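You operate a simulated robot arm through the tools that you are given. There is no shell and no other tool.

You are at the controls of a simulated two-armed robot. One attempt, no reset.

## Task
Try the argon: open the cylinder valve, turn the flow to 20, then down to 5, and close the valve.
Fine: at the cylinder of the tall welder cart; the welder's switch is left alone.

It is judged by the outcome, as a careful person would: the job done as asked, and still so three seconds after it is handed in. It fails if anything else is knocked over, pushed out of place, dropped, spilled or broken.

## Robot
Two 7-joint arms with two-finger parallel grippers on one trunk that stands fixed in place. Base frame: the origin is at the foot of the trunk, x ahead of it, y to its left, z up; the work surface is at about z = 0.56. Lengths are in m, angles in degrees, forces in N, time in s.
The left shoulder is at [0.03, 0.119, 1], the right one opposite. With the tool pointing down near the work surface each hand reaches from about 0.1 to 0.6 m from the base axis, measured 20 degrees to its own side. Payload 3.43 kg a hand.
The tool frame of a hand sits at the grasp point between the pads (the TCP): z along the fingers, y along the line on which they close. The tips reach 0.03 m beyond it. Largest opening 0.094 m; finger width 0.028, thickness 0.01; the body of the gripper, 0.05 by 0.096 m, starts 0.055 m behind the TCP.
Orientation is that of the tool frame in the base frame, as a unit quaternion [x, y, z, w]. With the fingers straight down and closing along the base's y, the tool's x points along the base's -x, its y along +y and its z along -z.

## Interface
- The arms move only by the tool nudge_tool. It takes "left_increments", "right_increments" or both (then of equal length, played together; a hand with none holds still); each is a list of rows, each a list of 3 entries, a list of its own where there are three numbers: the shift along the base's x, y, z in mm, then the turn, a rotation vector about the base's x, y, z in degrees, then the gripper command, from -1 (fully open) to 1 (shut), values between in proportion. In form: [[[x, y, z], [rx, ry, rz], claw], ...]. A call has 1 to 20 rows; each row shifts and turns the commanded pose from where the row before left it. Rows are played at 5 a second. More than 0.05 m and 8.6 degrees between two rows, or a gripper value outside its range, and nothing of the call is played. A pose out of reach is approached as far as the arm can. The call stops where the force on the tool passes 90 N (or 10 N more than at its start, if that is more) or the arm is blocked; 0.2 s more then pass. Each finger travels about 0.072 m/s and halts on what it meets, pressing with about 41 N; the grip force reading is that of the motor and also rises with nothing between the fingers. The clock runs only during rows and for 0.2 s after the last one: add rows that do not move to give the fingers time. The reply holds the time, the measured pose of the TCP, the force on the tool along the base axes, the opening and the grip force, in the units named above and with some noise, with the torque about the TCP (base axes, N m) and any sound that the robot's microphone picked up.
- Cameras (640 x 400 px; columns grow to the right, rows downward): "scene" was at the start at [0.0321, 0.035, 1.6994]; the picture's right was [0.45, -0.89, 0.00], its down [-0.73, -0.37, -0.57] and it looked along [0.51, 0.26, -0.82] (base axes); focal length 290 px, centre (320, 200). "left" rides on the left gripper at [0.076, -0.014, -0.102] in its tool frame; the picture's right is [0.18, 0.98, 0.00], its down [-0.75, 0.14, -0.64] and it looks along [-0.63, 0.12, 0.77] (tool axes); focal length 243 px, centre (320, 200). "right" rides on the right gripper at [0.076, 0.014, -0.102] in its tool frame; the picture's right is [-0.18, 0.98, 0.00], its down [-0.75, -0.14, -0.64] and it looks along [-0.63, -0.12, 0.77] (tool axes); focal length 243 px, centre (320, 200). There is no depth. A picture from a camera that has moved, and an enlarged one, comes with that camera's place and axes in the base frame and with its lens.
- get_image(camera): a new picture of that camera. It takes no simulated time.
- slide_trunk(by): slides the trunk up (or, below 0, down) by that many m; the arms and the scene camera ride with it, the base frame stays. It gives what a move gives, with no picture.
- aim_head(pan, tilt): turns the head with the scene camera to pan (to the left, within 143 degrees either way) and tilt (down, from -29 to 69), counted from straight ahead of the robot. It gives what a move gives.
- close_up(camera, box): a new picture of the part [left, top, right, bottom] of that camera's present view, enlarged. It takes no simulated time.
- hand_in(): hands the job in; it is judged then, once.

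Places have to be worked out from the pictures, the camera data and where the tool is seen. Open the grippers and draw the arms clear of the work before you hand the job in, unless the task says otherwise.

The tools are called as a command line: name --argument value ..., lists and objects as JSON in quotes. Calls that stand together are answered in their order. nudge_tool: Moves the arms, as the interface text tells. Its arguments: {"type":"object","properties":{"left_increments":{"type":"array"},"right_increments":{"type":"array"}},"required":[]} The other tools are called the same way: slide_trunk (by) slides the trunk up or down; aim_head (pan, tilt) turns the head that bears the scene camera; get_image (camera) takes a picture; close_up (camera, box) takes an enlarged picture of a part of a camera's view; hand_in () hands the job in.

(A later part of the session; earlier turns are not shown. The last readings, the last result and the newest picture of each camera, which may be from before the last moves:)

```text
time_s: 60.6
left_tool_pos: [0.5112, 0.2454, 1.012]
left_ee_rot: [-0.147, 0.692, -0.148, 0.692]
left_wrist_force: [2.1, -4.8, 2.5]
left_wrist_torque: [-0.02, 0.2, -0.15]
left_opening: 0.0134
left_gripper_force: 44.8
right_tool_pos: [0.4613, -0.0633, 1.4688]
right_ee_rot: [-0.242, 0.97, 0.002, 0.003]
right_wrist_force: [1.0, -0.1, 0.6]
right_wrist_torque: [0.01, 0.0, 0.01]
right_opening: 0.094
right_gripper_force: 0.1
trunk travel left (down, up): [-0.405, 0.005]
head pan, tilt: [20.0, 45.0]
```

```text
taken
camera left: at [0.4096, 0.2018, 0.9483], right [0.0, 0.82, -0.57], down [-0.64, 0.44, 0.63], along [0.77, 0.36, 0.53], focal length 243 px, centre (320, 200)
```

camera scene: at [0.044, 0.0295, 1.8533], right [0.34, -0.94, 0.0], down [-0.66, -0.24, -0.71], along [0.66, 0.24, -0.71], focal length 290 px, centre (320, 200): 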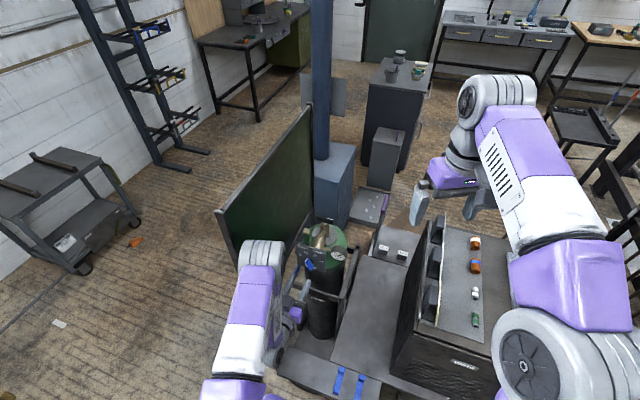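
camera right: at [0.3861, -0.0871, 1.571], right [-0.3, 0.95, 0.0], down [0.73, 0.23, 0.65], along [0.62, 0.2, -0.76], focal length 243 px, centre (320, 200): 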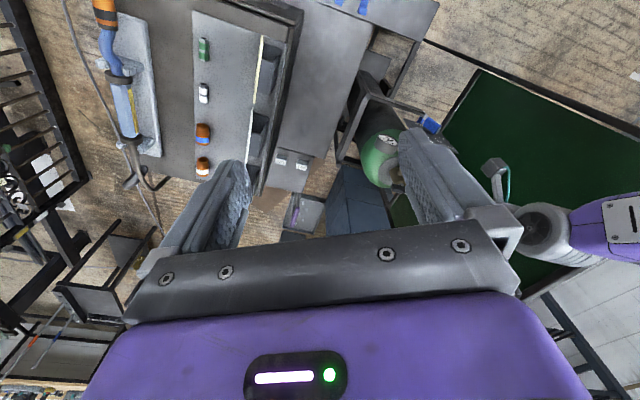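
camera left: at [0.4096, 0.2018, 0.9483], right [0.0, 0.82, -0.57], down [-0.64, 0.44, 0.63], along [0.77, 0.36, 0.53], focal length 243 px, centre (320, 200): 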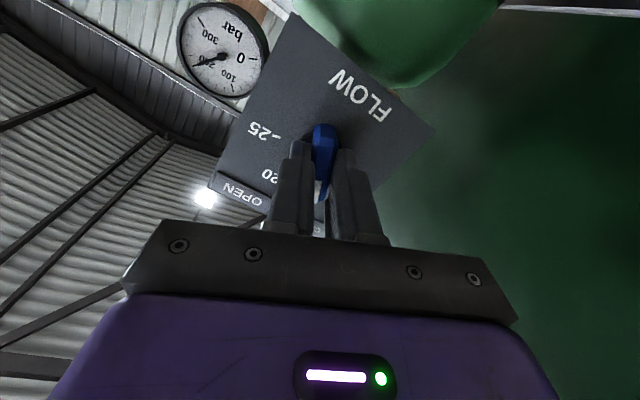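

Firm grip at 13 mm with a small side load. I turn it clockwise 49.5° about x to bring the pointer to the 20 mark.

nudge_tool --left_increments '[[[0, -0.5, 0.3], [7, 0, 0], 1], [[0, -0.3, 0], [7, 0, 0], 1], [[0, 0, 0], [7, 0, 0], 1], [[0, 0, 0], [7, 0, 0], 1], [[0, 0, 0], [7, 0, 0], 1], [[0, 0, 0], [7, 0, 0], 1], [[0, 0, 0], [7.5, 0, 0], 1], [[0, 0, 0], [0, 0, 0], 1]]'

get_image --camera "left"

close_up --camera "scene" --box '[290, 230, 350, 300]'

```text
time_s: 62.4
left_tool_pos: [0.5119, 0.2456, 1.0115]
left_ee_rot: [0.158, 0.69, 0.156, 0.689]
left_wrist_force: [6.9, -3.1, 1.0]
left_wrist_torque: [-0.01, 0.67, 0.33]
left_opening: 0.0134
left_gripper_force: 45.1
right_tool_pos: [0.4618, -0.063, 1.4696]
right_ee_rot: [-0.242, 0.97, 0.002, 0.003]
right_wrist_force: [0.5, -0.3, -0.2]
right_wrist_torque: [0.02, -0.02, 0.02]
right_opening: 0.0939
right_gripper_force: 0.0
trunk travel left (down, up): [-0.405, 0.005]
head pan, tilt: [20.0, 45.0]
```

```text
taken
camera left: at [0.4095, 0.2662, 0.9374], right [0.0, 0.97, 0.26], down [-0.64, -0.2, 0.74], along [0.77, -0.17, 0.62], focal length 243 px, centre (320, 200)
```

left: 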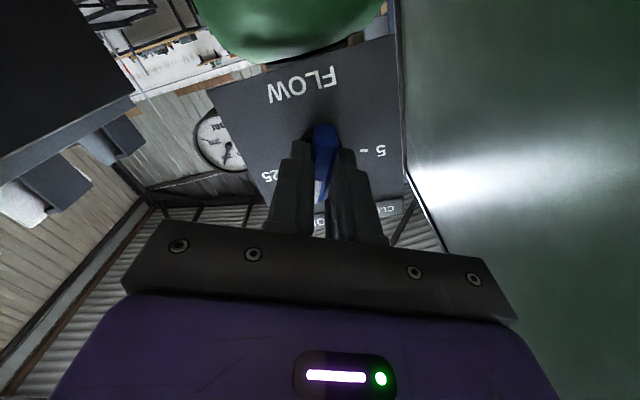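

```text
5.71 times, centred on (320, 265) of scene
camera zoom: at [0.0458, 0.0296, 1.8532], right [0.34, -0.94, 0.0], down [-0.66, -0.24, -0.71], along [0.66, 0.24, -0.71], focal length 1655 px, centre (320, -171)
```

zoom: 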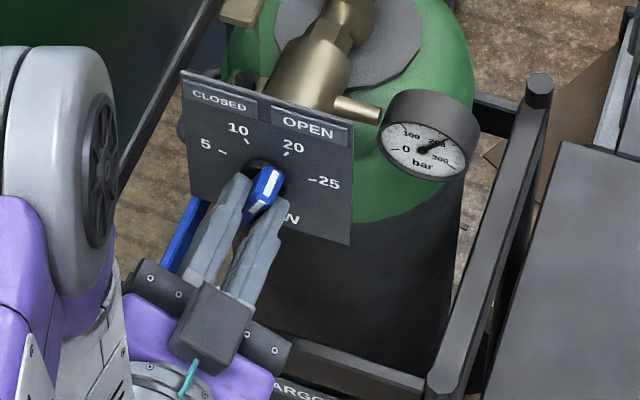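

The knob turned; hand roll is +25.7° and the pointer looks aimed at 20. I release and back off 45 mm to verify precisely.

nudge_tool --left_increments '[[[0, 0, 0], [0, 0, 0], 0.1], [[0, 0, 0], [0, 0, 0], 0.1], [[-15, 0, 0], [0, 0, 0], 0.1], [[-15, 0, 0], [0, 0, 0], 0.1], [[-15, 0, 0], [0, 0, 0], 0.1], [[0, 0, 0], [0, 0, 0], 0.1]]'

close_up --camera "left" --box '[200, 30, 420, 200]'

close_up --camera "scene" --box '[290, 230, 350, 300]'

```text
time_s: 63.8
left_tool_pos: [0.4653, 0.2451, 1.0131]
left_ee_rot: [0.156, 0.69, 0.156, 0.689]
left_wrist_force: [-0.2, 0.6, -1.2]
left_wrist_torque: [0.0, -0.03, -0.01]
left_opening: 0.0423
left_gripper_force: 0.0
right_tool_pos: [0.4607, -0.0629, 1.4689]
right_ee_rot: [-0.242, 0.97, 0.002, 0.004]
right_wrist_force: [1.1, 0.2, 0.3]
right_wrist_torque: [-0.02, 0.0, 0.0]
right_opening: 0.094
right_gripper_force: 0.0
trunk travel left (down, up): [-0.405, 0.005]
head pan, tilt: [20.0, 45.0]
```

```text
2.35 times, centred on (310, 115) of left
camera zoom: at [0.3639, 0.2658, 0.9378], right [0.0, 0.97, 0.26], down [-0.64, -0.2, 0.74], along [0.77, -0.16, 0.62], focal length 571 px, centre (344, 400)
```

zoom: 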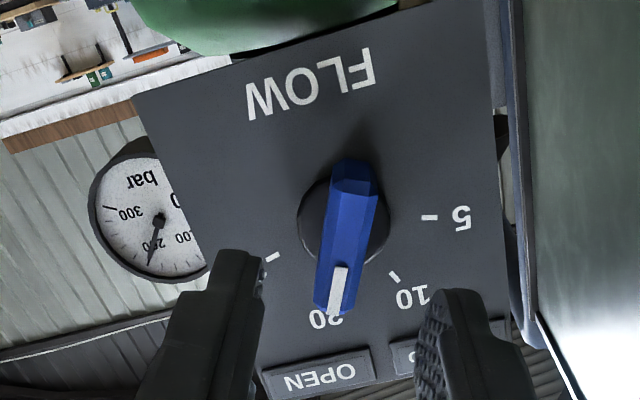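

```text
5.71 times, centred on (320, 265) of scene
camera zoom: at [0.0447, 0.0302, 1.8532], right [0.34, -0.94, 0.0], down [-0.66, -0.24, -0.71], along [0.66, 0.24, -0.71], focal length 1655 px, centre (320, -171)
```

zoom: 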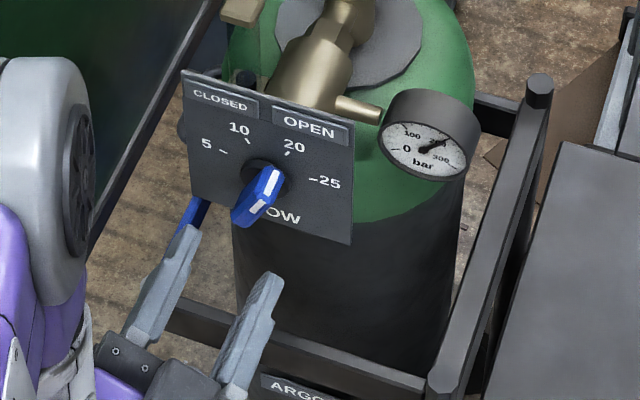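

Measured the same way, the pointer is at about +24–25.5° against the 20 tick at +25.3°, so it's on 20. Now I advance again and re-grip.

nudge_tool --left_increments '[[[15, 0, 0], [0, 0, 0], 0.1], [[15, 0, 0], [0, 0, 0], 0.1], [[16, 0, -1], [0, 0, 0], 0.1], [[0, 0, 0], [0, 0, 0], 0.5], [[0, 0, 0], [0, 0, 0], 0.8], [[0, 0, 0], [0, 0, 0], 1], [[0, 0, 0], [0, 0, 0], 1]]'

```text
time_s: 65.4
left_tool_pos: [0.5126, 0.2451, 1.0105]
left_ee_rot: [0.157, 0.69, 0.156, 0.689]
left_wrist_force: [1.9, -0.8, -2.9]
left_wrist_torque: [-0.02, 0.21, 0.16]
left_opening: 0.0133
left_gripper_force: 44.6
right_tool_pos: [0.4599, -0.0621, 1.469]
right_ee_rot: [-0.241, 0.97, 0.002, 0.003]
right_wrist_force: [0.1, 0.6, 0.2]
right_wrist_torque: [0.01, 0.01, -0.03]
right_opening: 0.0941
right_gripper_force: 0.0
trunk travel left (down, up): [-0.405, 0.005]
head pan, tilt: [20.0, 45.0]
```

Gripped again with low side load. I turn it counter-clockwise, first about 56°, watching the forces.

nudge_tool --left_increments '[[[0, 0.3, 0.5], [-7, 0, 0], 1], [[0, 0.2, 0.2], [-7, 0, 0], 1], [[0, 0, 0], [-7, 0, 0], 1], [[0, 0, 0], [-7, 0, 0], 1], [[0, 0, 0], [-7, 0, 0], 1], [[0, 0, 0], [-7, 0, 0], 1], [[0, 0, 0], [-7, 0, 0], 1], [[0, 0, 0], [-7, 0, 0], 1], [[0, 0, 0], [0, 0, 0], 1]]'

get_image --camera "scene"

```text
time_s: 67.4
left_tool_pos: [0.5129, 0.2443, 1.0117]
left_ee_rot: [-0.187, 0.683, -0.187, 0.681]
left_wrist_force: [6.5, -12.4, -9.5]
left_wrist_torque: [0.01, -0.95, 0.4]
left_opening: 0.0134
left_gripper_force: 45.5
right_tool_pos: [0.4625, -0.0636, 1.4694]
right_ee_rot: [-0.242, 0.97, 0.003, 0.002]
right_wrist_force: [0.1, -0.6, -1.0]
right_wrist_torque: [0.02, 0.03, 0.0]
right_opening: 0.0939
right_gripper_force: 0.1
trunk travel left (down, up): [-0.405, 0.005]
head pan, tilt: [20.0, 45.0]
```

```text
taken
camera scene: at [0.0468, 0.0284, 1.8531], right [0.34, -0.94, 0.0], down [-0.67, -0.24, -0.71], along [0.66, 0.24, -0.71], focal length 290 px, centre (320, 200)
```

scene: 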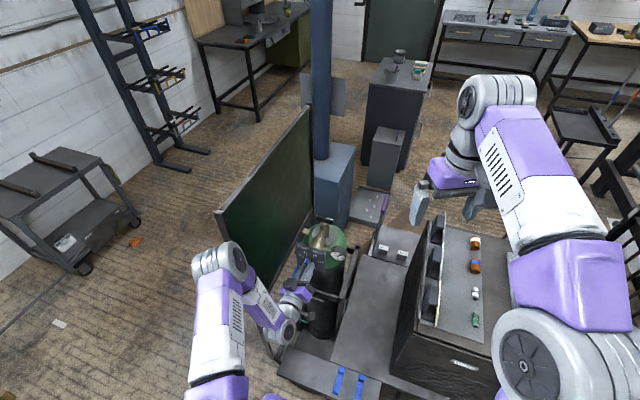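

Roll is −30.7° with some side load, so I shift slightly to relieve it while continuing to −75.5°, the 5 mark.

nudge_tool --left_increments '[[[0, -1, -0.7], [-7, 0, 0], 1], [[0, -0.5, -0.3], [-7, 0, 0], 1], [[0, 0, 0], [-7, 0, 0], 1], [[0, 0, 0], [-7, 0, 0], 1], [[0, 0, 0], [-7, 0, 0], 1], [[0, 0, 0], [-7, 0, 0], 1], [[0, 0, 0], [-3.2, 0, 0], 1], [[0, 0, 0], [0, 0, 0], 1]]'

get_image --camera "left"

get_image --camera "scene"

```text
time_s: 69.2
left_tool_pos: [0.5132, 0.2437, 1.011]
left_ee_rot: [-0.433, 0.557, -0.434, 0.561]
left_wrist_force: [12.4, -5.8, 13.2]
left_wrist_torque: [0.6, 0.15, -0.13]
left_opening: 0.0137
left_gripper_force: 45.3
right_tool_pos: [0.4615, -0.0625, 1.4695]
right_ee_rot: [-0.242, 0.97, 0.002, 0.003]
right_wrist_force: [0.8, 0.0, 0.6]
right_wrist_torque: [-0.04, -0.01, 0.04]
right_opening: 0.094
right_gripper_force: 0.1
trunk travel left (down, up): [-0.405, 0.005]
head pan, tilt: [20.0, 45.0]
```

```text
taken
camera left: at [0.4107, 0.1676, 1.0069], right [0.0, 0.07, -1.0], down [-0.64, 0.76, 0.05], along [0.77, 0.64, 0.04], focal length 243 px, centre (320, 200)
```

left: 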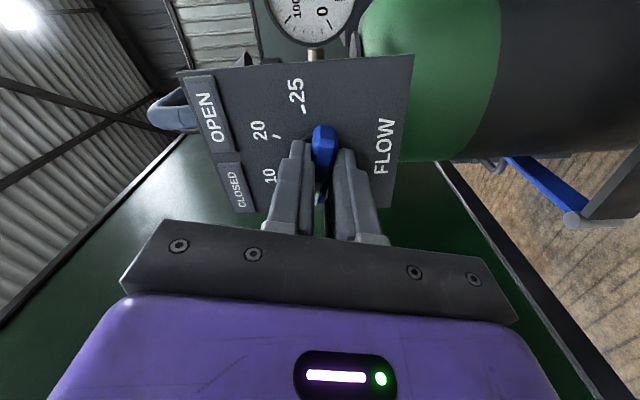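

```text
taken
camera scene: at [0.0456, 0.0283, 1.8533], right [0.34, -0.94, 0.0], down [-0.66, -0.24, -0.71], along [0.66, 0.24, -0.71], focal length 290 px, centre (320, 200)
```

scene: 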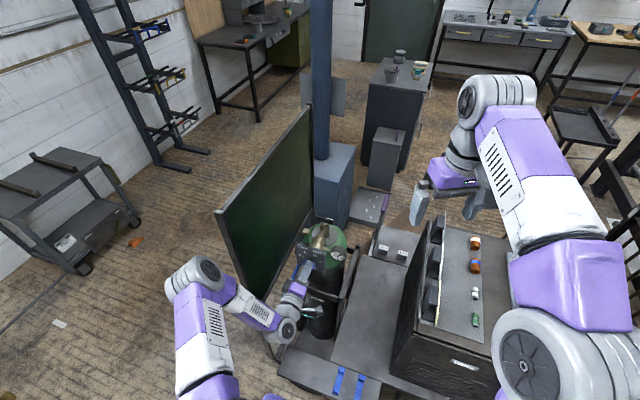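

Roll is −75.6°. A 0.6 N·m twist remains, so I release and back off to verify where the knob stands.

nudge_tool --left_increments '[[[0, 0, 0], [0, 0, 0], 0.1], [[0, 0, 0], [0, 0, 0], 0.1], [[-15, 0, 0], [0, 0, 0], 0.1], [[-15, 0, 0], [0, 0, 0], 0.1], [[-15, 0, 0], [0, 0, 0], 0.1], [[0, 0, 0], [0, 0, 0], 0.1]]'

close_up --camera "left" --box '[180, 30, 420, 210]'

close_up --camera "scene" --box '[290, 230, 350, 300]'

```text
time_s: 70.6
left_tool_pos: [0.4657, 0.244, 1.0137]
left_ee_rot: [-0.433, 0.559, -0.434, 0.558]
left_wrist_force: [0.0, -0.6, 0.7]
left_wrist_torque: [-0.01, -0.01, 0.01]
left_opening: 0.0423
left_gripper_force: 0.0
right_tool_pos: [0.4616, -0.0618, 1.4694]
right_ee_rot: [-0.242, 0.97, 0.002, 0.003]
right_wrist_force: [1.0, 0.0, -0.5]
right_wrist_torque: [0.04, 0.01, -0.03]
right_opening: 0.0938
right_gripper_force: 0.0
trunk travel left (down, up): [-0.405, 0.005]
head pan, tilt: [20.0, 45.0]
```

```text
2.22 times, centred on (300, 120) of left
camera zoom: at [0.3637, 0.1673, 1.0081], right [0.0, 0.06, -1.0], down [-0.64, 0.76, 0.05], along [0.77, 0.64, 0.04], focal length 539 px, centre (364, 378)
```

zoom: 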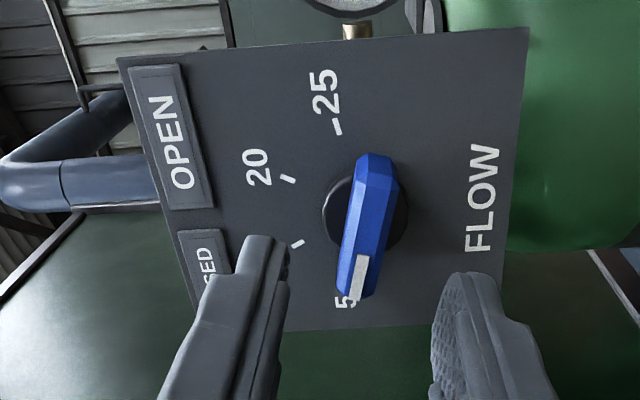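

```text
5.71 times, centred on (320, 265) of scene
camera zoom: at [0.0448, 0.03, 1.8532], right [0.34, -0.94, 0.0], down [-0.66, -0.24, -0.71], along [0.66, 0.24, -0.71], focal length 1655 px, centre (320, -171)
```

zoom: 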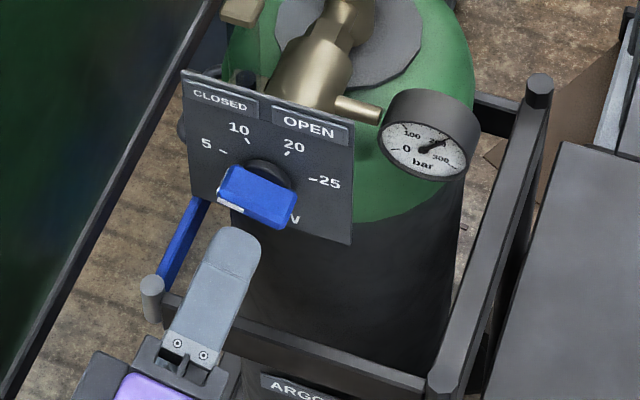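

The different views disagree a little (−76° to −89°), so I take tighter enlargements to settle the knob's angle.

close_up --camera "scene" --box '[305, 240, 335, 260]'

close_up --camera "left" --box '[290, 80, 390, 180]'

```text
16.00 times, centred on (320, 250) of scene
camera zoom: at [0.0448, 0.03, 1.8532], right [0.34, -0.94, 0.0], down [-0.66, -0.24, -0.71], along [0.66, 0.24, -0.71], focal length 4634 px, centre (320, -600)
```

zoom: 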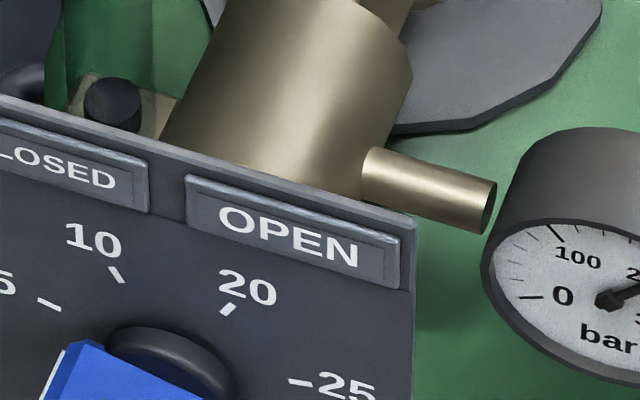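

```text
4.00 times, centred on (340, 130) of left
camera zoom: at [0.3637, 0.1673, 1.0081], right [0.0, 0.06, -1.0], down [-0.64, 0.76, 0.05], along [0.77, 0.64, 0.04], focal length 970 px, centre (240, 480)
```

zoom: 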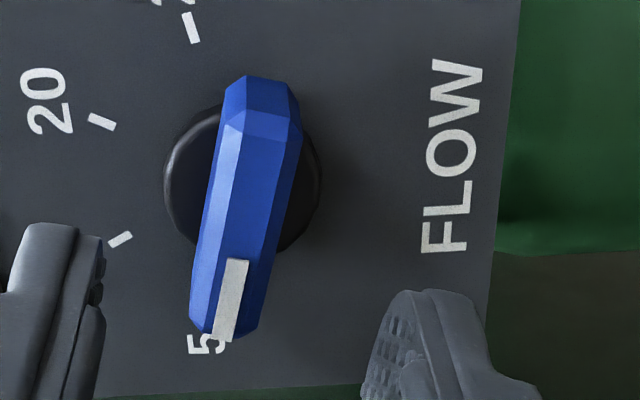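

The closer view puts the pointer at about −76°, its tip covering the 5 tick. One more check from the scene camera.

close_up --camera "scene" --box '[302, 248, 332, 278]'

```text
13.33 times, centred on (317, 263) of scene
camera zoom: at [0.0448, 0.03, 1.8532], right [0.34, -0.94, 0.0], down [-0.66, -0.24, -0.71], along [0.66, 0.24, -0.71], focal length 3862 px, centre (360, -640)
```

zoom: 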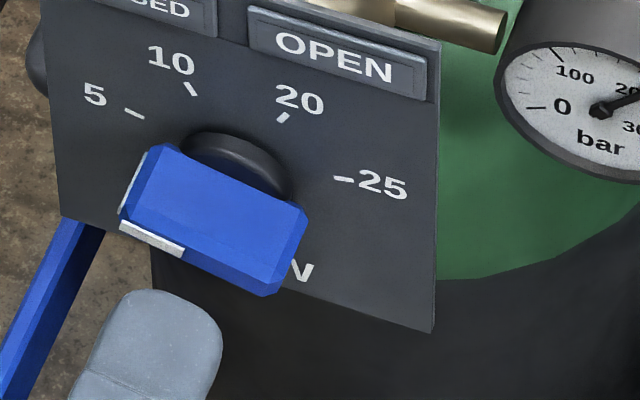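

All consistent with the 5 mark within a couple of degrees. Now I unroll the hand and back it away from the panel for the trip back to the valve.

nudge_tool --left_increments '[[[-8, 0, 0], [7.6, 0, 0], 0.1], [[-8, 0, 0], [7.6, 0, 0], 0.1], [[0, 0, 0], [7.6, 0, 0], 0.1], [[0, 0, 0], [7.6, 0, 0], 0.1], [[0, 0, 0], [7.6, 0, 0], 0.1], [[0, 0, 0], [7.6, 0, 0], 0.1], [[0, 0, 0], [7.6, 0, 0], 0.1], [[0, 0, 0], [7.6, 0, 0], 0.1], [[0, 0, 0], [7.6, 0, 0], 0.1], [[0, 0, 0], [7.2, 0, 0], 0.1], [[0, 0, 0], [0, 0, 0], 0.5]]'

get_image --camera "left"

get_image --camera "scene"

```text
time_s: 73.0
left_tool_pos: [0.4503, 0.2447, 1.0101]
left_ee_rot: [0.0, 0.707, 0.0, 0.707]
left_wrist_force: [0.1, -0.1, -0.2]
left_wrist_torque: [0.03, 0.03, -0.01]
left_opening: 0.0233
left_gripper_force: 0.1
right_tool_pos: [0.4597, -0.0619, 1.4699]
right_ee_rot: [-0.242, 0.97, 0.002, 0.004]
right_wrist_force: [-0.5, 0.0, 0.6]
right_wrist_torque: [-0.01, -0.01, 0.02]
right_opening: 0.0939
right_gripper_force: 0.0
trunk travel left (down, up): [-0.405, 0.005]
head pan, tilt: [20.0, 45.0]
```

```text
taken
camera left: at [0.3484, 0.2308, 0.9353], right [0.0, 0.98, -0.18], down [-0.64, 0.14, 0.75], along [0.77, 0.12, 0.63], focal length 243 px, centre (320, 200)
```

left: 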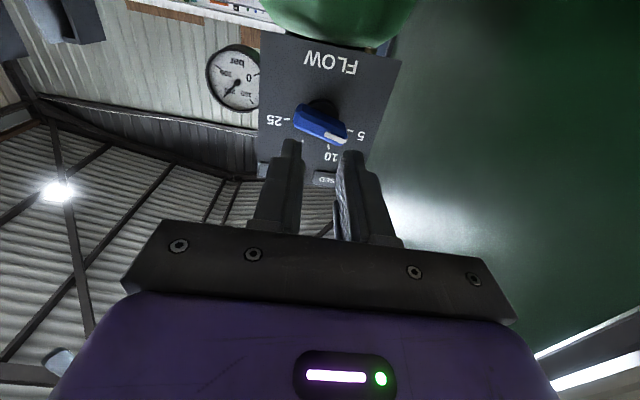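

```text
taken
camera scene: at [0.0444, 0.0304, 1.8532], right [0.34, -0.94, 0.0], down [-0.66, -0.24, -0.71], along [0.66, 0.24, -0.71], focal length 290 px, centre (320, 200)
```

scene: 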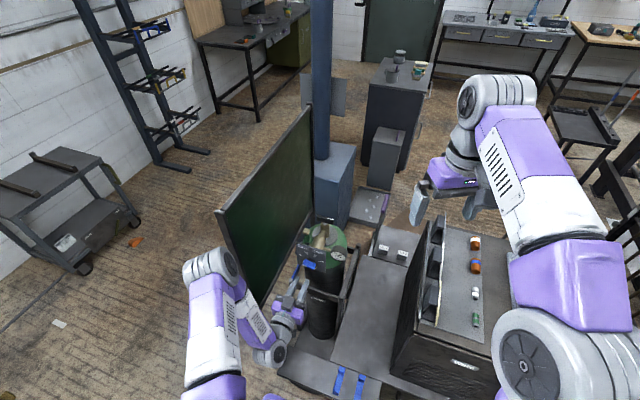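

From this upright view I can measure the knob against the ticks directly.

close_up --camera "left" --box '[250, 60, 390, 170]'

```text
3.64 times, centred on (320, 115) of left
camera zoom: at [0.3484, 0.2308, 0.9353], right [0.0, 0.98, -0.18], down [-0.64, 0.14, 0.75], along [0.77, 0.12, 0.63], focal length 882 px, centre (320, 509)
```

zoom: 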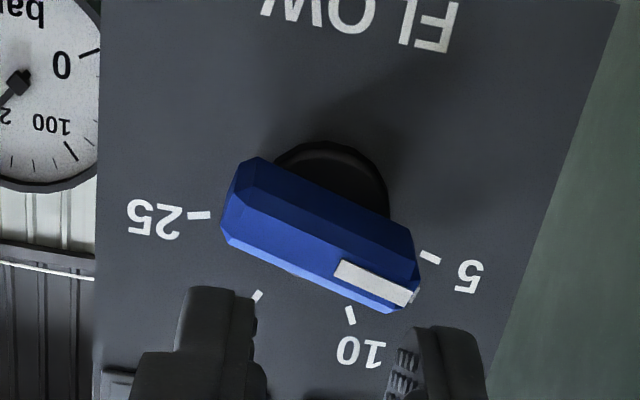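

The lever's edges give −75.5°: right on 5. I now reverse the path to go up and over to the valve, fingers closed, 21° tilt.

nudge_tool --left_increments '[[[-5, -3, 30], [0, 7.4, 0], 1], [[0, -3, 30], [0, 7.7, 0], 1], [[0, -3, 30], [0, 7.7, 0], 1], [[10, -3, 30], [0, 7.7, 0], 1], [[10, -3, 30], [0, 7.7, 0], 1], [[20, -3, 25], [0, 7.7, 0], 1], [[30, -2, 15], [0, 7.7, 0], 1], [[40, -2, 0], [0, 7.7, 0], 1], [[35, -2, 0], [0, 7.7, 0], 1], [[0, 0, 0], [0, 0, 0], 1]]'

get_image --camera "left"

get_image --camera "scene"

```text
time_s: 75.2
left_tool_pos: [0.5871, 0.2205, 1.2009]
left_ee_rot: [-0.001, 0.983, 0.001, 0.182]
left_wrist_force: [-0.5, 0.9, 0.5]
left_wrist_torque: [0.04, -0.04, 0.04]
left_opening: 0.0
left_gripper_force: 33.6
right_tool_pos: [0.4598, -0.0634, 1.4701]
right_ee_rot: [-0.242, 0.97, 0.003, 0.004]
right_wrist_force: [-1.1, 0.3, -0.1]
right_wrist_torque: [0.01, -0.02, -0.03]
right_opening: 0.0939
right_gripper_force: 0.0
trunk travel left (down, up): [-0.405, 0.005]
head pan, tilt: [20.0, 45.0]
```

```text
taken
camera left: at [0.4809, 0.2065, 1.271], right [-0.17, 0.98, -0.06], down [0.47, 0.14, 0.87], along [0.86, 0.12, -0.49], focal length 243 px, centre (320, 200)
```

left: 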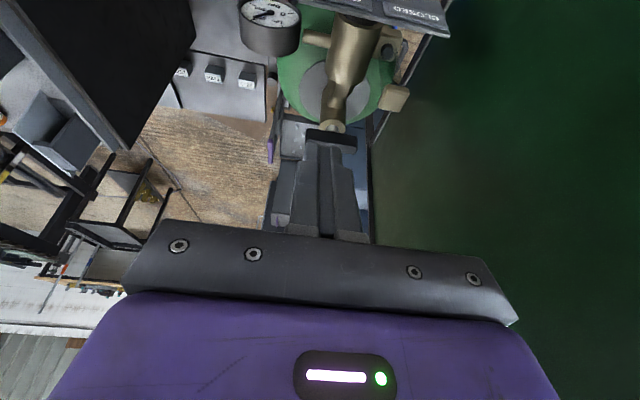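

```text
taken
camera scene: at [0.0432, 0.0281, 1.8533], right [0.34, -0.94, 0.0], down [-0.66, -0.24, -0.71], along [0.67, 0.24, -0.71], focal length 290 px, centre (320, 200)
```

scene: 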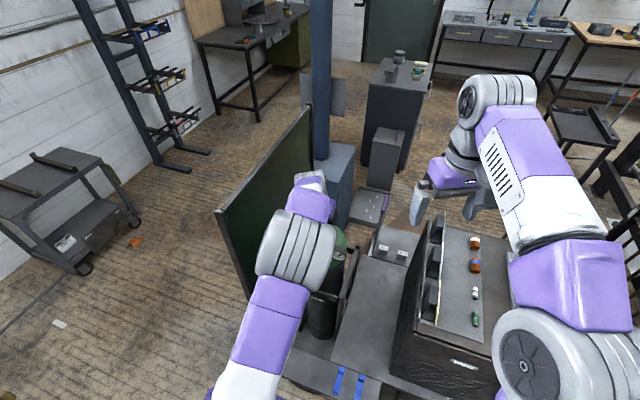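

The hand is back at the staging pose with the arm well folded. I go over the bar to behind its right (white) end, with 33° tilt, mirroring the opening move.

nudge_tool --left_increments '[[[30, 1, -10], [0, -6, 0], 1], [[30, 1, -10], [0, -6, 0], 1], [[30, 1, -17], [0, 0, 0], 1], [[30, 1, -17], [0, 0, 0], 1], [[20, 0, -17], [0, 0, 0], 1], [[0, 0, 0], [0, 0, 0], 1]]'

get_image --camera "left"

get_image --camera "scene"

```text
time_s: 76.6
left_tool_pos: [0.731, 0.2253, 1.1297]
left_ee_rot: [-0.001, 0.959, 0.0, 0.284]
left_wrist_force: [0.1, 0.6, 0.7]
left_wrist_torque: [0.0, -0.02, 0.03]
left_opening: 0.0
left_gripper_force: 32.6
right_tool_pos: [0.4607, -0.0625, 1.4689]
right_ee_rot: [-0.242, 0.97, 0.002, 0.003]
right_wrist_force: [0.9, 0.8, -0.1]
right_wrist_torque: [0.03, -0.01, 0.02]
right_opening: 0.094
right_gripper_force: 0.1
trunk travel left (down, up): [-0.405, 0.005]
head pan, tilt: [20.0, 45.0]
```

```text
taken
camera left: at [0.6113, 0.2108, 1.1749], right [-0.16, 0.98, -0.1], down [0.28, 0.14, 0.95], along [0.95, 0.12, -0.3], focal length 243 px, centre (320, 200)
```

left: 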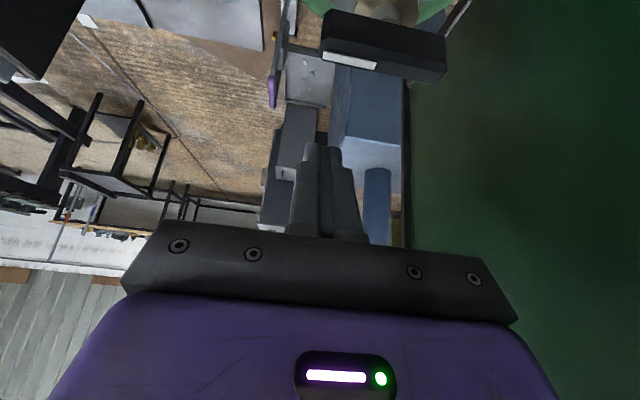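

```text
taken
camera scene: at [0.0441, 0.03, 1.8532], right [0.34, -0.94, 0.0], down [-0.66, -0.24, -0.71], along [0.66, 0.24, -0.71], focal length 290 px, centre (320, 200)
```

scene: 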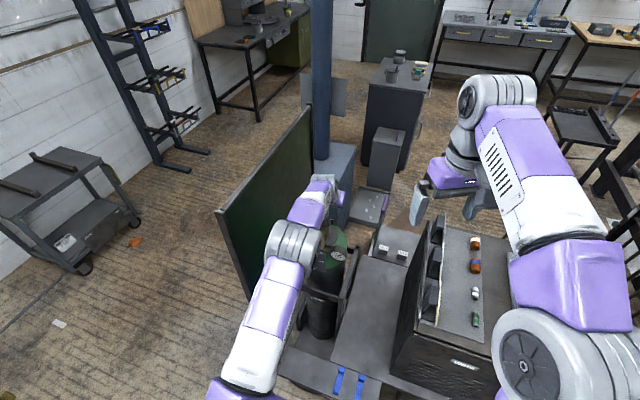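

The white end is at y≈0.215 and my fingers span 0.215–0.235 behind it. I lower the tips behind the bar.

nudge_tool --left_increments '[[[0, 0, -15], [0, 0, 0], 1], [[0, 0, -15], [0, 0, 0], 1], [[0, 0, -13], [0, 0, 0], 1], [[0, 0, 0], [0, 0, 0], 1]]'

get_image --camera "left"

```text
time_s: 77.6
left_tool_pos: [0.7304, 0.2254, 1.0877]
left_ee_rot: [-0.002, 0.959, -0.001, 0.284]
left_wrist_force: [0.0, 0.1, -0.7]
left_wrist_torque: [0.02, 0.07, 0.01]
left_opening: 0.0
left_gripper_force: 33.0
right_tool_pos: [0.4599, -0.0627, 1.4692]
right_ee_rot: [-0.242, 0.97, 0.002, 0.003]
right_wrist_force: [-0.3, -0.3, 0.7]
right_wrist_torque: [-0.01, -0.01, -0.02]
right_opening: 0.0942
right_gripper_force: 0.1
trunk travel left (down, up): [-0.405, 0.005]
head pan, tilt: [20.0, 45.0]
```

```text
taken
camera left: at [0.611, 0.211, 1.1322], right [-0.16, 0.98, -0.1], down [0.28, 0.14, 0.95], along [0.95, 0.12, -0.3], focal length 243 px, centre (320, 200)
```

left: 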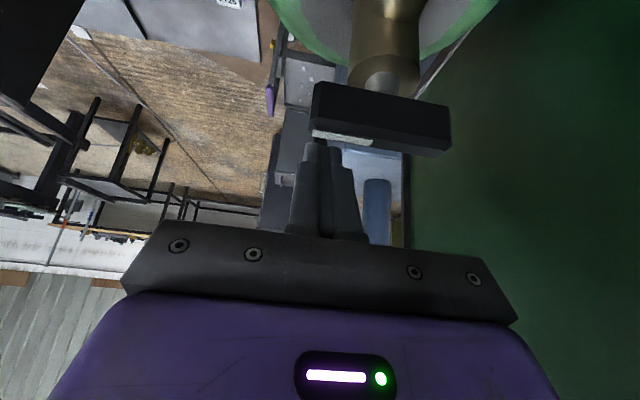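

The tips are behind the bar near its end; I shift 3 mm inward and pull, following the arc clockwise to about 40°.

nudge_tool --left_increments '[[[0, 3, 0], [0, 0, 0], 1], [[-9, 0, 0], [0, 0, 0], 1], [[-9, -1, 0], [0, 0, 0], 1], [[-5, -4, 0], [0, 0, 0], 1], [[-5, -5, 0], [0, 0, 0], 1], [[-5, -4, 0], [0, 0, 0], 1], [[-5, -2, 0], [0, 0, 0], 1], [[0, 0, 0], [0, 0, 0], 1]]'

get_image --camera "left"

close_up --camera "scene" --box '[290, 160, 380, 270]'

```text
time_s: 79.4
left_tool_pos: [0.692, 0.2122, 1.085]
left_ee_rot: [-0.001, 0.959, -0.001, 0.282]
left_wrist_force: [-1.0, -0.4, 0.1]
left_wrist_torque: [-0.02, -0.03, 0.0]
left_opening: 0.0002
left_gripper_force: 33.0
right_tool_pos: [0.4602, -0.062, 1.4691]
right_ee_rot: [-0.243, 0.97, 0.002, 0.003]
right_wrist_force: [0.0, 0.0, 0.2]
right_wrist_torque: [0.03, 0.02, 0.0]
right_opening: 0.0941
right_gripper_force: 0.1
trunk travel left (down, up): [-0.405, 0.005]
head pan, tilt: [20.0, 45.0]
```

```text
taken
camera left: at [0.5733, 0.198, 1.1317], right [-0.16, 0.98, -0.1], down [0.28, 0.14, 0.95], along [0.95, 0.12, -0.3], focal length 243 px, centre (320, 200)
```

left: 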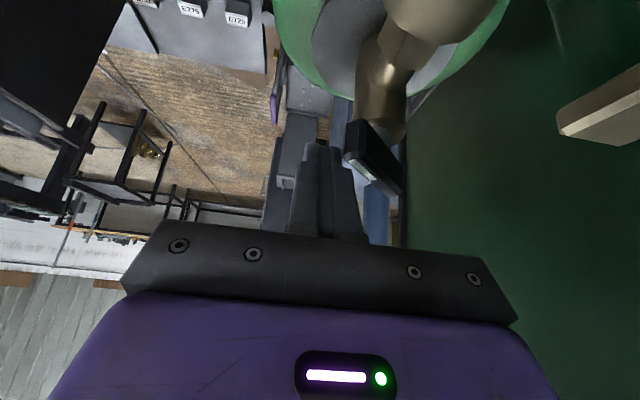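

```text
3.64 times, centred on (335, 215) of scene
camera zoom: at [0.0445, 0.0302, 1.8532], right [0.34, -0.94, 0.0], down [-0.66, -0.24, -0.71], along [0.66, 0.24, -0.71], focal length 1053 px, centre (266, 146)
```

zoom: 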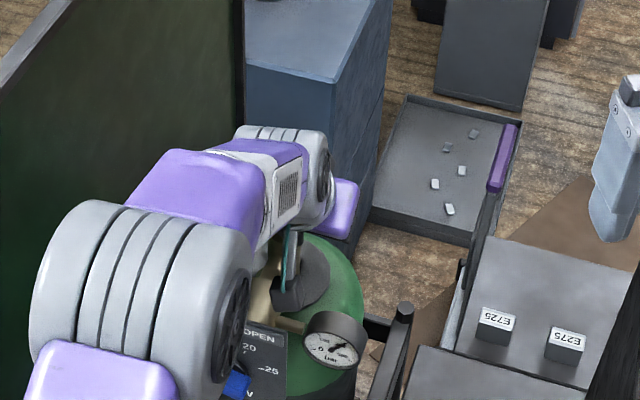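

The bar has swung about 50° back. As before I ease off slightly and reduce the tilt to 21° to keep the housing clear.

nudge_tool --left_increments '[[[4, -2, 2], [0, 6, 0], 1], [[3, -1, 2], [0, 6, 0], 1], [[0, 0, 0], [0, 0, 0], 1]]'

get_image --camera "left"

```text
time_s: 80.2
left_tool_pos: [0.7007, 0.2081, 1.091]
left_ee_rot: [-0.001, 0.983, 0.001, 0.182]
left_wrist_force: [0.8, -0.6, 1.0]
left_wrist_torque: [-0.04, 0.01, 0.02]
left_opening: 0.0
left_gripper_force: 32.8
right_tool_pos: [0.4598, -0.0625, 1.4697]
right_ee_rot: [-0.242, 0.97, 0.002, 0.003]
right_wrist_force: [0.2, 1.2, 0.1]
right_wrist_torque: [-0.01, 0.01, 0.0]
right_opening: 0.094
right_gripper_force: 0.0
trunk travel left (down, up): [-0.405, 0.005]
head pan, tilt: [20.0, 45.0]
```

```text
taken
camera left: at [0.5922, 0.1951, 1.1602], right [-0.17, 0.98, -0.07], down [0.47, 0.14, 0.87], along [0.86, 0.12, -0.49], focal length 243 px, centre (320, 200)
```

left: 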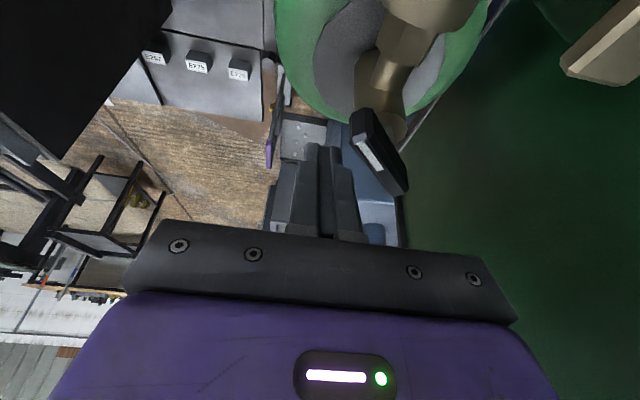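

The bar stands at 45° from open. I continue the mirrored arc to about 85–90°.

nudge_tool --left_increments '[[[-9, 3, -2], [0, 0, 0], 1], [[-10, 3, -2], [0, 0, 0], 1], [[-9, 5, 0], [0, 0, 0], 1], [[-3, 4, 0], [0, 0, 0], 1], [[-3, 4, 0], [0, 0, 0], 1], [[0, 0, 0], [0, 0, 0], 1]]'

get_image --camera "left"

```text
time_s: 81.6
left_tool_pos: [0.666, 0.2289, 1.0871]
left_ee_rot: [-0.001, 0.983, 0.0, 0.182]
left_wrist_force: [0.8, 0.1, -0.4]
left_wrist_torque: [0.0, -0.05, -0.01]
left_opening: 0.0001
left_gripper_force: 33.0
right_tool_pos: [0.4611, -0.0611, 1.4698]
right_ee_rot: [-0.241, 0.97, 0.003, 0.003]
right_wrist_force: [-0.6, -0.8, -0.1]
right_wrist_torque: [-0.02, -0.03, 0.02]
right_opening: 0.094
right_gripper_force: 0.1
trunk travel left (down, up): [-0.405, 0.005]
head pan, tilt: [20.0, 45.0]
```

```text
taken
camera left: at [0.5583, 0.2146, 1.1554], right [-0.17, 0.98, -0.07], down [0.47, 0.14, 0.87], along [0.86, 0.12, -0.49], focal length 243 px, centre (320, 200)
```

left: 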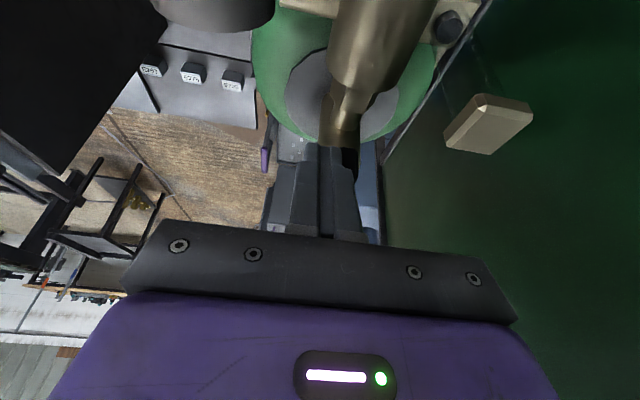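

The bar is now roughly end-on to me (~85–90°). I keep sweeping its near end toward the CLOSED side.

nudge_tool --left_increments '[[[-2, 3, 0], [0, 0, 0], 1], [[-2, 3, 0], [0, 0, 0], 1], [[-2, 3, 0], [0, 0, 0], 1], [[-2, 3, 0], [0, 0, 0], 1], [[-2, 3, 0], [0, 0, 0], 1], [[-1, 3, 0], [0, 0, 0], 1], [[-1, 3, 0], [0, 0, 0], 1], [[0, 3, 0], [0, 0, 0], 1], [[0, 0, 0], [0, 0, 0], 1]]'

get_image --camera "left"

```text
time_s: 83.6
left_tool_pos: [0.654, 0.2523, 1.0855]
left_ee_rot: [-0.002, 0.983, 0.0, 0.183]
left_wrist_force: [-0.4, -1.3, 0.6]
left_wrist_torque: [-0.04, 0.02, -0.03]
left_opening: 0.0
left_gripper_force: 33.1
right_tool_pos: [0.461, -0.0622, 1.4691]
right_ee_rot: [-0.243, 0.97, 0.001, 0.004]
right_wrist_force: [0.1, 0.2, -0.2]
right_wrist_torque: [-0.01, 0.0, 0.0]
right_opening: 0.0939
right_gripper_force: 0.1
trunk travel left (down, up): [-0.405, 0.005]
head pan, tilt: [20.0, 45.0]
```

```text
taken
camera left: at [0.5467, 0.2388, 1.1557], right [-0.17, 0.98, -0.07], down [0.47, 0.14, 0.87], along [0.86, 0.12, -0.49], focal length 243 px, centre (320, 200)
```

left: 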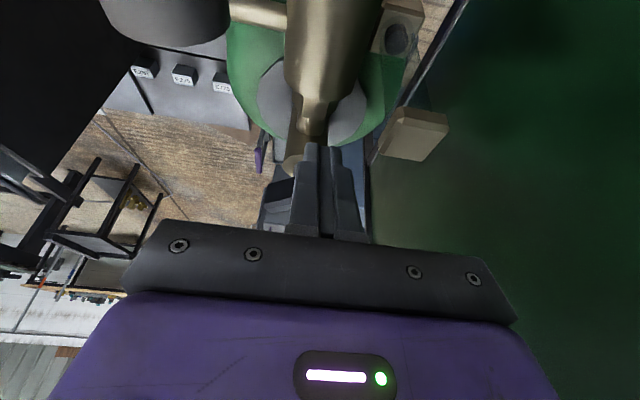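

The bar is now past 140° toward closed, with the tips on its near side. I slide to its left end and push forward gently to the closed stop.

nudge_tool --left_increments '[[[0, 4, 0], [0, 0, 0], 1], [[1, 4, 0], [0, 0, 0], 1], [[1, 4, 0], [0, 0, 0], 1], [[2, 3, 0], [0, 0, 0], 1], [[4, 0, 0], [0, 0, 0], 1], [[3, 0, 0], [0, 0, 0], 1], [[2, 0, 0], [0, 0, 0], 1], [[0, 0, 0], [0, 0, 0], 1]]'

get_image --camera "left"

```text
time_s: 85.4
left_tool_pos: [0.6665, 0.2672, 1.0868]
left_ee_rot: [-0.001, 0.983, -0.001, 0.182]
left_wrist_force: [-1.8, 0.4, 0.2]
left_wrist_torque: [-0.01, 0.07, 0.02]
left_opening: 0.0
left_gripper_force: 33.1
right_tool_pos: [0.4604, -0.0618, 1.4694]
right_ee_rot: [-0.243, 0.97, 0.001, 0.003]
right_wrist_force: [-0.5, -0.4, 0.4]
right_wrist_torque: [0.0, 0.0, -0.01]
right_opening: 0.0939
right_gripper_force: 0.1
trunk travel left (down, up): [-0.405, 0.005]
head pan, tilt: [20.0, 45.0]
```

```text
taken
camera left: at [0.5587, 0.2532, 1.1562], right [-0.17, 0.98, -0.07], down [0.47, 0.14, 0.87], along [0.86, 0.12, -0.49], focal length 243 px, centre (320, 200)
```

left: 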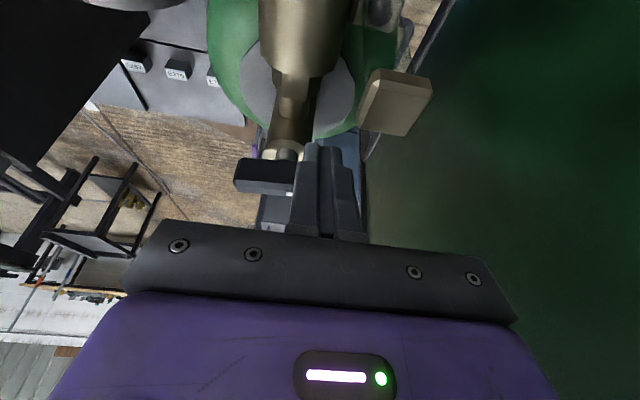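

The bar is almost square again and still moving at ~2 N. I press forward in small steps to seat it against the closed stop.

nudge_tool --left_increments '[[[2, 0, 0], [0, 0, 0], 1], [[2, 0, 0], [0, 0, 0], 1], [[1.5, 0, 0], [0, 0, 0], 1], [[0, 0, 0], [0, 0, 0], 1]]'

```text
time_s: 86.4
left_tool_pos: [0.6705, 0.2684, 1.0855]
left_ee_rot: [-0.003, 0.983, 0.001, 0.181]
left_wrist_force: [-15.1, 4.0, 1.3]
left_wrist_torque: [0.21, 0.31, 0.08]
left_opening: 0.0
left_gripper_force: 32.8
right_tool_pos: [0.4582, -0.0606, 1.4713]
right_ee_rot: [-0.242, 0.97, 0.001, 0.004]
right_wrist_force: [0.0, 0.1, 0.6]
right_wrist_torque: [-0.01, -0.03, 0.02]
right_opening: 0.0937
right_gripper_force: 0.1
trunk travel left (down, up): [-0.405, 0.005]
head pan, tilt: [20.0, 45.0]
```

Force has risen to 15 N: it's on the stop. One more 1.5 mm press for firmness, then I back off and withdraw.

nudge_tool --left_increments '[[[1.5, 0, 0], [0, 0, 0], 1], [[0, 0, 0], [0, 0, 0], 1]]'

nudge_tool --left_increments '[[[-10, 0, 0], [0, 0, 0], 1], [[-10, -4, 5], [0, 0, 0], 1], [[-8, -6, 20], [0, 0, 0], 1], [[-10, -6, 30], [0, 0, 0], 1], [[-20, -4, 35], [0, 0, 0], 1], [[-20, 0, 35], [0, 0, 0], 1], [[0, 0, 0], [0, 0, 0], 1]]'

get_image --camera "left"

close_up --camera "scene" --box '[290, 190, 360, 270]'

```text
time_s: 87.0
left_tool_pos: [0.6685, 0.2669, 1.0867]
left_ee_rot: [-0.002, 0.984, 0.001, 0.18]
left_wrist_force: [-23.5, 6.2, 3.0]
left_wrist_torque: [0.4, 0.46, 0.13]
left_opening: 0.0002
left_gripper_force: 32.5
right_tool_pos: [0.4569, -0.061, 1.4712]
right_ee_rot: [-0.242, 0.97, 0.0, 0.004]
right_wrist_force: [0.0, 0.0, -0.2]
right_wrist_torque: [0.0, 0.03, -0.04]
right_opening: 0.0938
right_gripper_force: 0.0
trunk travel left (down, up): [-0.405, 0.005]
head pan, tilt: [20.0, 45.0]
```

```text
time_s: 88.6
left_tool_pos: [0.5965, 0.2473, 1.2077]
left_ee_rot: [-0.001, 0.983, 0.0, 0.181]
left_wrist_force: [-0.1, 0.0, 0.2]
left_wrist_torque: [0.01, 0.02, 0.03]
left_opening: 0.0
left_gripper_force: 33.0
right_tool_pos: [0.4609, -0.0618, 1.4702]
right_ee_rot: [-0.242, 0.97, 0.002, 0.003]
right_wrist_force: [-0.1, -0.2, 0.4]
right_wrist_torque: [-0.02, 0.01, 0.0]
right_opening: 0.0937
right_gripper_force: 0.0
trunk travel left (down, up): [-0.405, 0.005]
head pan, tilt: [20.0, 45.0]
```

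```text
taken
camera left: at [0.4882, 0.2347, 1.2777], right [-0.17, 0.98, -0.07], down [0.47, 0.14, 0.87], along [0.86, 0.12, -0.49], focal length 243 px, centre (320, 200)
```

left: 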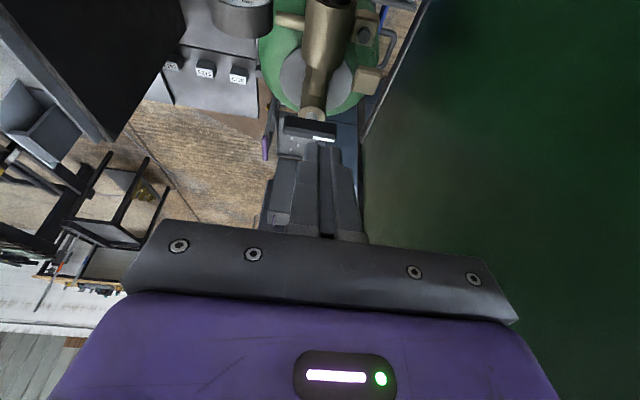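

```text
5.00 times, centred on (325, 230) of scene
camera zoom: at [0.0453, 0.0304, 1.8531], right [0.34, -0.94, 0.0], down [-0.66, -0.24, -0.71], along [0.66, 0.24, -0.71], focal length 1448 px, centre (295, 50)
```

zoom: 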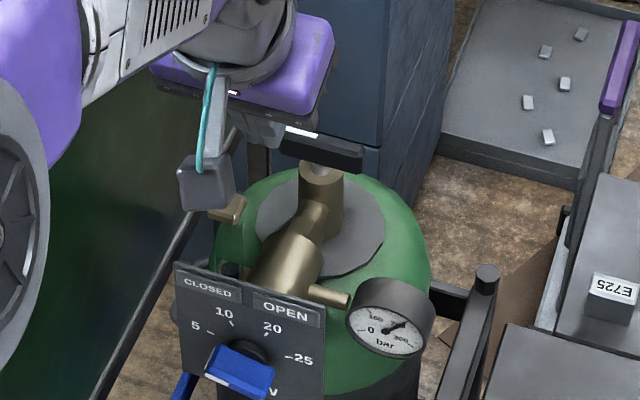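

The bar is back with its white end at CLOSED. The gauge still shows pressure, so I retreat further, opening the gripper, let a few seconds pass and check it and the bar angle again.

nudge_tool --left_increments '[[[-30, 5, 10], [0, 4, 0], 0.5], [[-40, 5, 10], [0, 4, 0], 0], [[-40, 5, 10], [0, 4, 0], -0.5], [[-40, 5, 10], [0, 4, 0], -1], [[-40, 5, 10], [0, 5, 0], -1], [[0, 0, 0], [0, 0, 0], -1], [[0, 0, 0], [0, 0, 0], -1], [[0, 0, 0], [0, 0, 0], -1], [[0, 0, 0], [0, 0, 0], -1], [[0, 0, 0], [0, 0, 0], -1], [[0, 0, 0], [0, 0, 0], -1], [[0, 0, 0], [0, 0, 0], -1], [[0, 0, 0], [0, 0, 0], -1]]'

close_up --camera "scene" --box '[290, 190, 360, 270]'

get_image --camera "left"

get_image --camera "scene"

```text
time_s: 91.4
left_tool_pos: [0.406, 0.2732, 1.262]
left_ee_rot: [-0.001, 1.0, -0.001, 0.0]
left_wrist_force: [-0.3, -0.1, 0.0]
left_wrist_torque: [-0.01, -0.03, -0.03]
left_opening: 0.0942
left_gripper_force: 0.1
right_tool_pos: [0.4603, -0.0622, 1.4697]
right_ee_rot: [-0.242, 0.97, 0.002, 0.003]
right_wrist_force: [-0.6, -0.4, -0.1]
right_wrist_torque: [0.01, -0.02, 0.01]
right_opening: 0.0941
right_gripper_force: 0.1
trunk travel left (down, up): [-0.405, 0.005]
head pan, tilt: [20.0, 45.0]
```

```text
5.00 times, centred on (325, 230) of scene
camera zoom: at [0.0445, 0.0302, 1.8532], right [0.34, -0.94, 0.0], down [-0.66, -0.24, -0.71], along [0.66, 0.24, -0.71], focal length 1448 px, centre (295, 50)
```

zoom: 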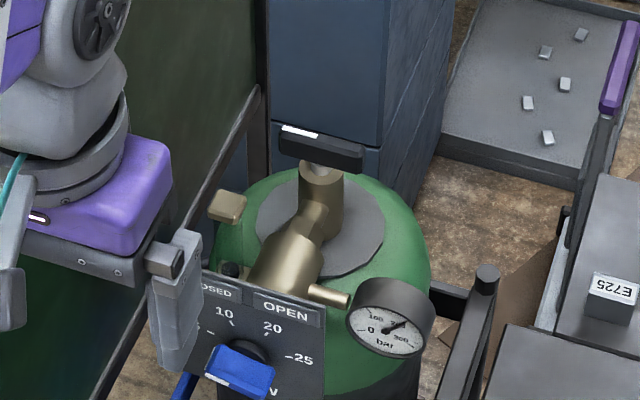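

```text
taken
camera left: at [0.3301, 0.2594, 1.3652], right [-0.19, 0.98, 0.0], down [0.75, 0.14, 0.64], along [0.63, 0.12, -0.77], focal length 243 px, centre (320, 200)
```

left: 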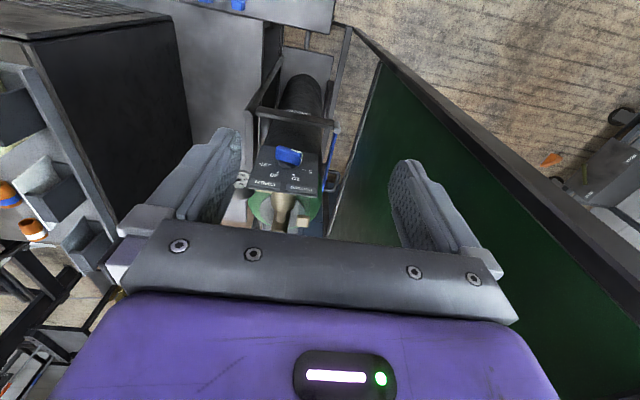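

```text
taken
camera scene: at [0.0445, 0.0302, 1.8532], right [0.34, -0.94, 0.0], down [-0.66, -0.24, -0.71], along [0.66, 0.24, -0.71], focal length 290 px, centre (320, 200)
```

scene: 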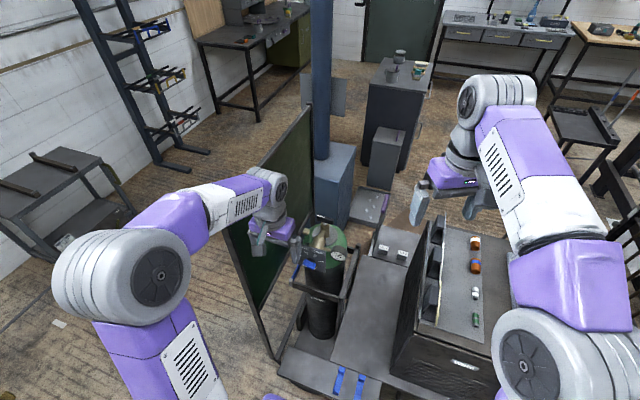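

The valve is against its closed stop, but I want to know if the gauge bleeds down. I zoom in on gauge and bar, then wait a few seconds and compare.

close_up --camera "scene" --box '[318, 210, 348, 265]'

nudge_tool --left_increments '[[[-5, 0, 0], [0, 0, 0], -1], [[0, 0, 0], [0, 0, 0], -1], [[0, 0, 0], [0, 0, 0], -1], [[0, 0, 0], [0, 0, 0], -1], [[0, 0, 0], [0, 0, 0], -1], [[0, 0, 0], [0, 0, 0], -1], [[0, 0, 0], [0, 0, 0], -1], [[0, 0, 0], [0, 0, 0], -1], [[0, 0, 0], [0, 0, 0], -1], [[0, 0, 0], [0, 0, 0], -1], [[0, 0, 0], [0, 0, 0], -1], [[0, 0, 0], [0, 0, 0], -1], [[0, 0, 0], [0, 0, 0], -1], [[0, 0, 0], [0, 0, 0], -1], [[0, 0, 0], [0, 0, 0], -1], [[0, 0, 0], [0, 0, 0], -1], [[0, 0, 0], [0, 0, 0], -1], [[0, 0, 0], [0, 0, 0], -1], [[0, 0, 0], [0, 0, 0], -1], [[0, 0, 0], [0, 0, 0], -1]]'

close_up --camera "scene" --box '[318, 210, 348, 265]'

```text
7.27 times, centred on (333, 238) of scene
camera zoom: at [0.0445, 0.0302, 1.8532], right [0.34, -0.94, 0.0], down [-0.66, -0.24, -0.71], along [0.66, 0.24, -0.71], focal length 2106 px, centre (226, -73)
```

zoom: 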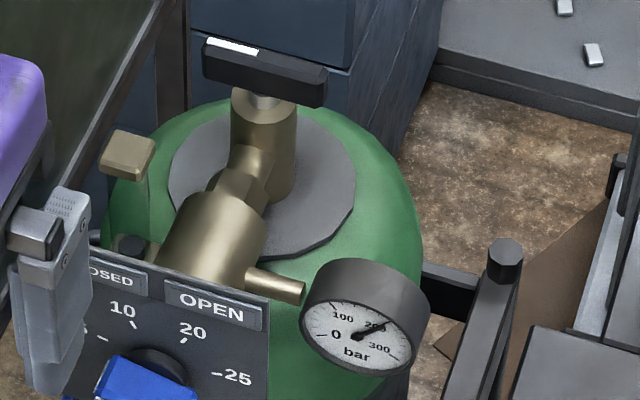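

```text
time_s: 95.6
left_tool_pos: [0.4018, 0.2722, 1.2617]
left_ee_rot: [-0.001, 1.0, 0.0, -0.001]
left_wrist_force: [0.9, 0.4, 0.1]
left_wrist_torque: [0.01, -0.05, -0.02]
left_opening: 0.0937
left_gripper_force: 0.0
right_tool_pos: [0.4607, -0.0625, 1.4688]
right_ee_rot: [-0.242, 0.97, 0.001, 0.003]
right_wrist_force: [-0.2, 0.9, -0.1]
right_wrist_torque: [0.0, -0.02, 0.01]
right_opening: 0.094
right_gripper_force: 0.2
trunk travel left (down, up): [-0.405, 0.005]
head pan, tilt: [20.0, 45.0]
```

```text
7.27 times, centred on (333, 238) of scene
camera zoom: at [0.0445, 0.0302, 1.8532], right [0.34, -0.94, 0.0], down [-0.66, -0.24, -0.71], along [0.66, 0.24, -0.71], focal length 2106 px, centre (226, -73)
```

zoom: 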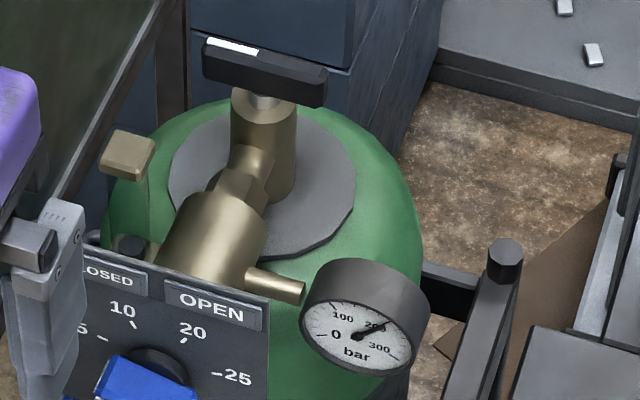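

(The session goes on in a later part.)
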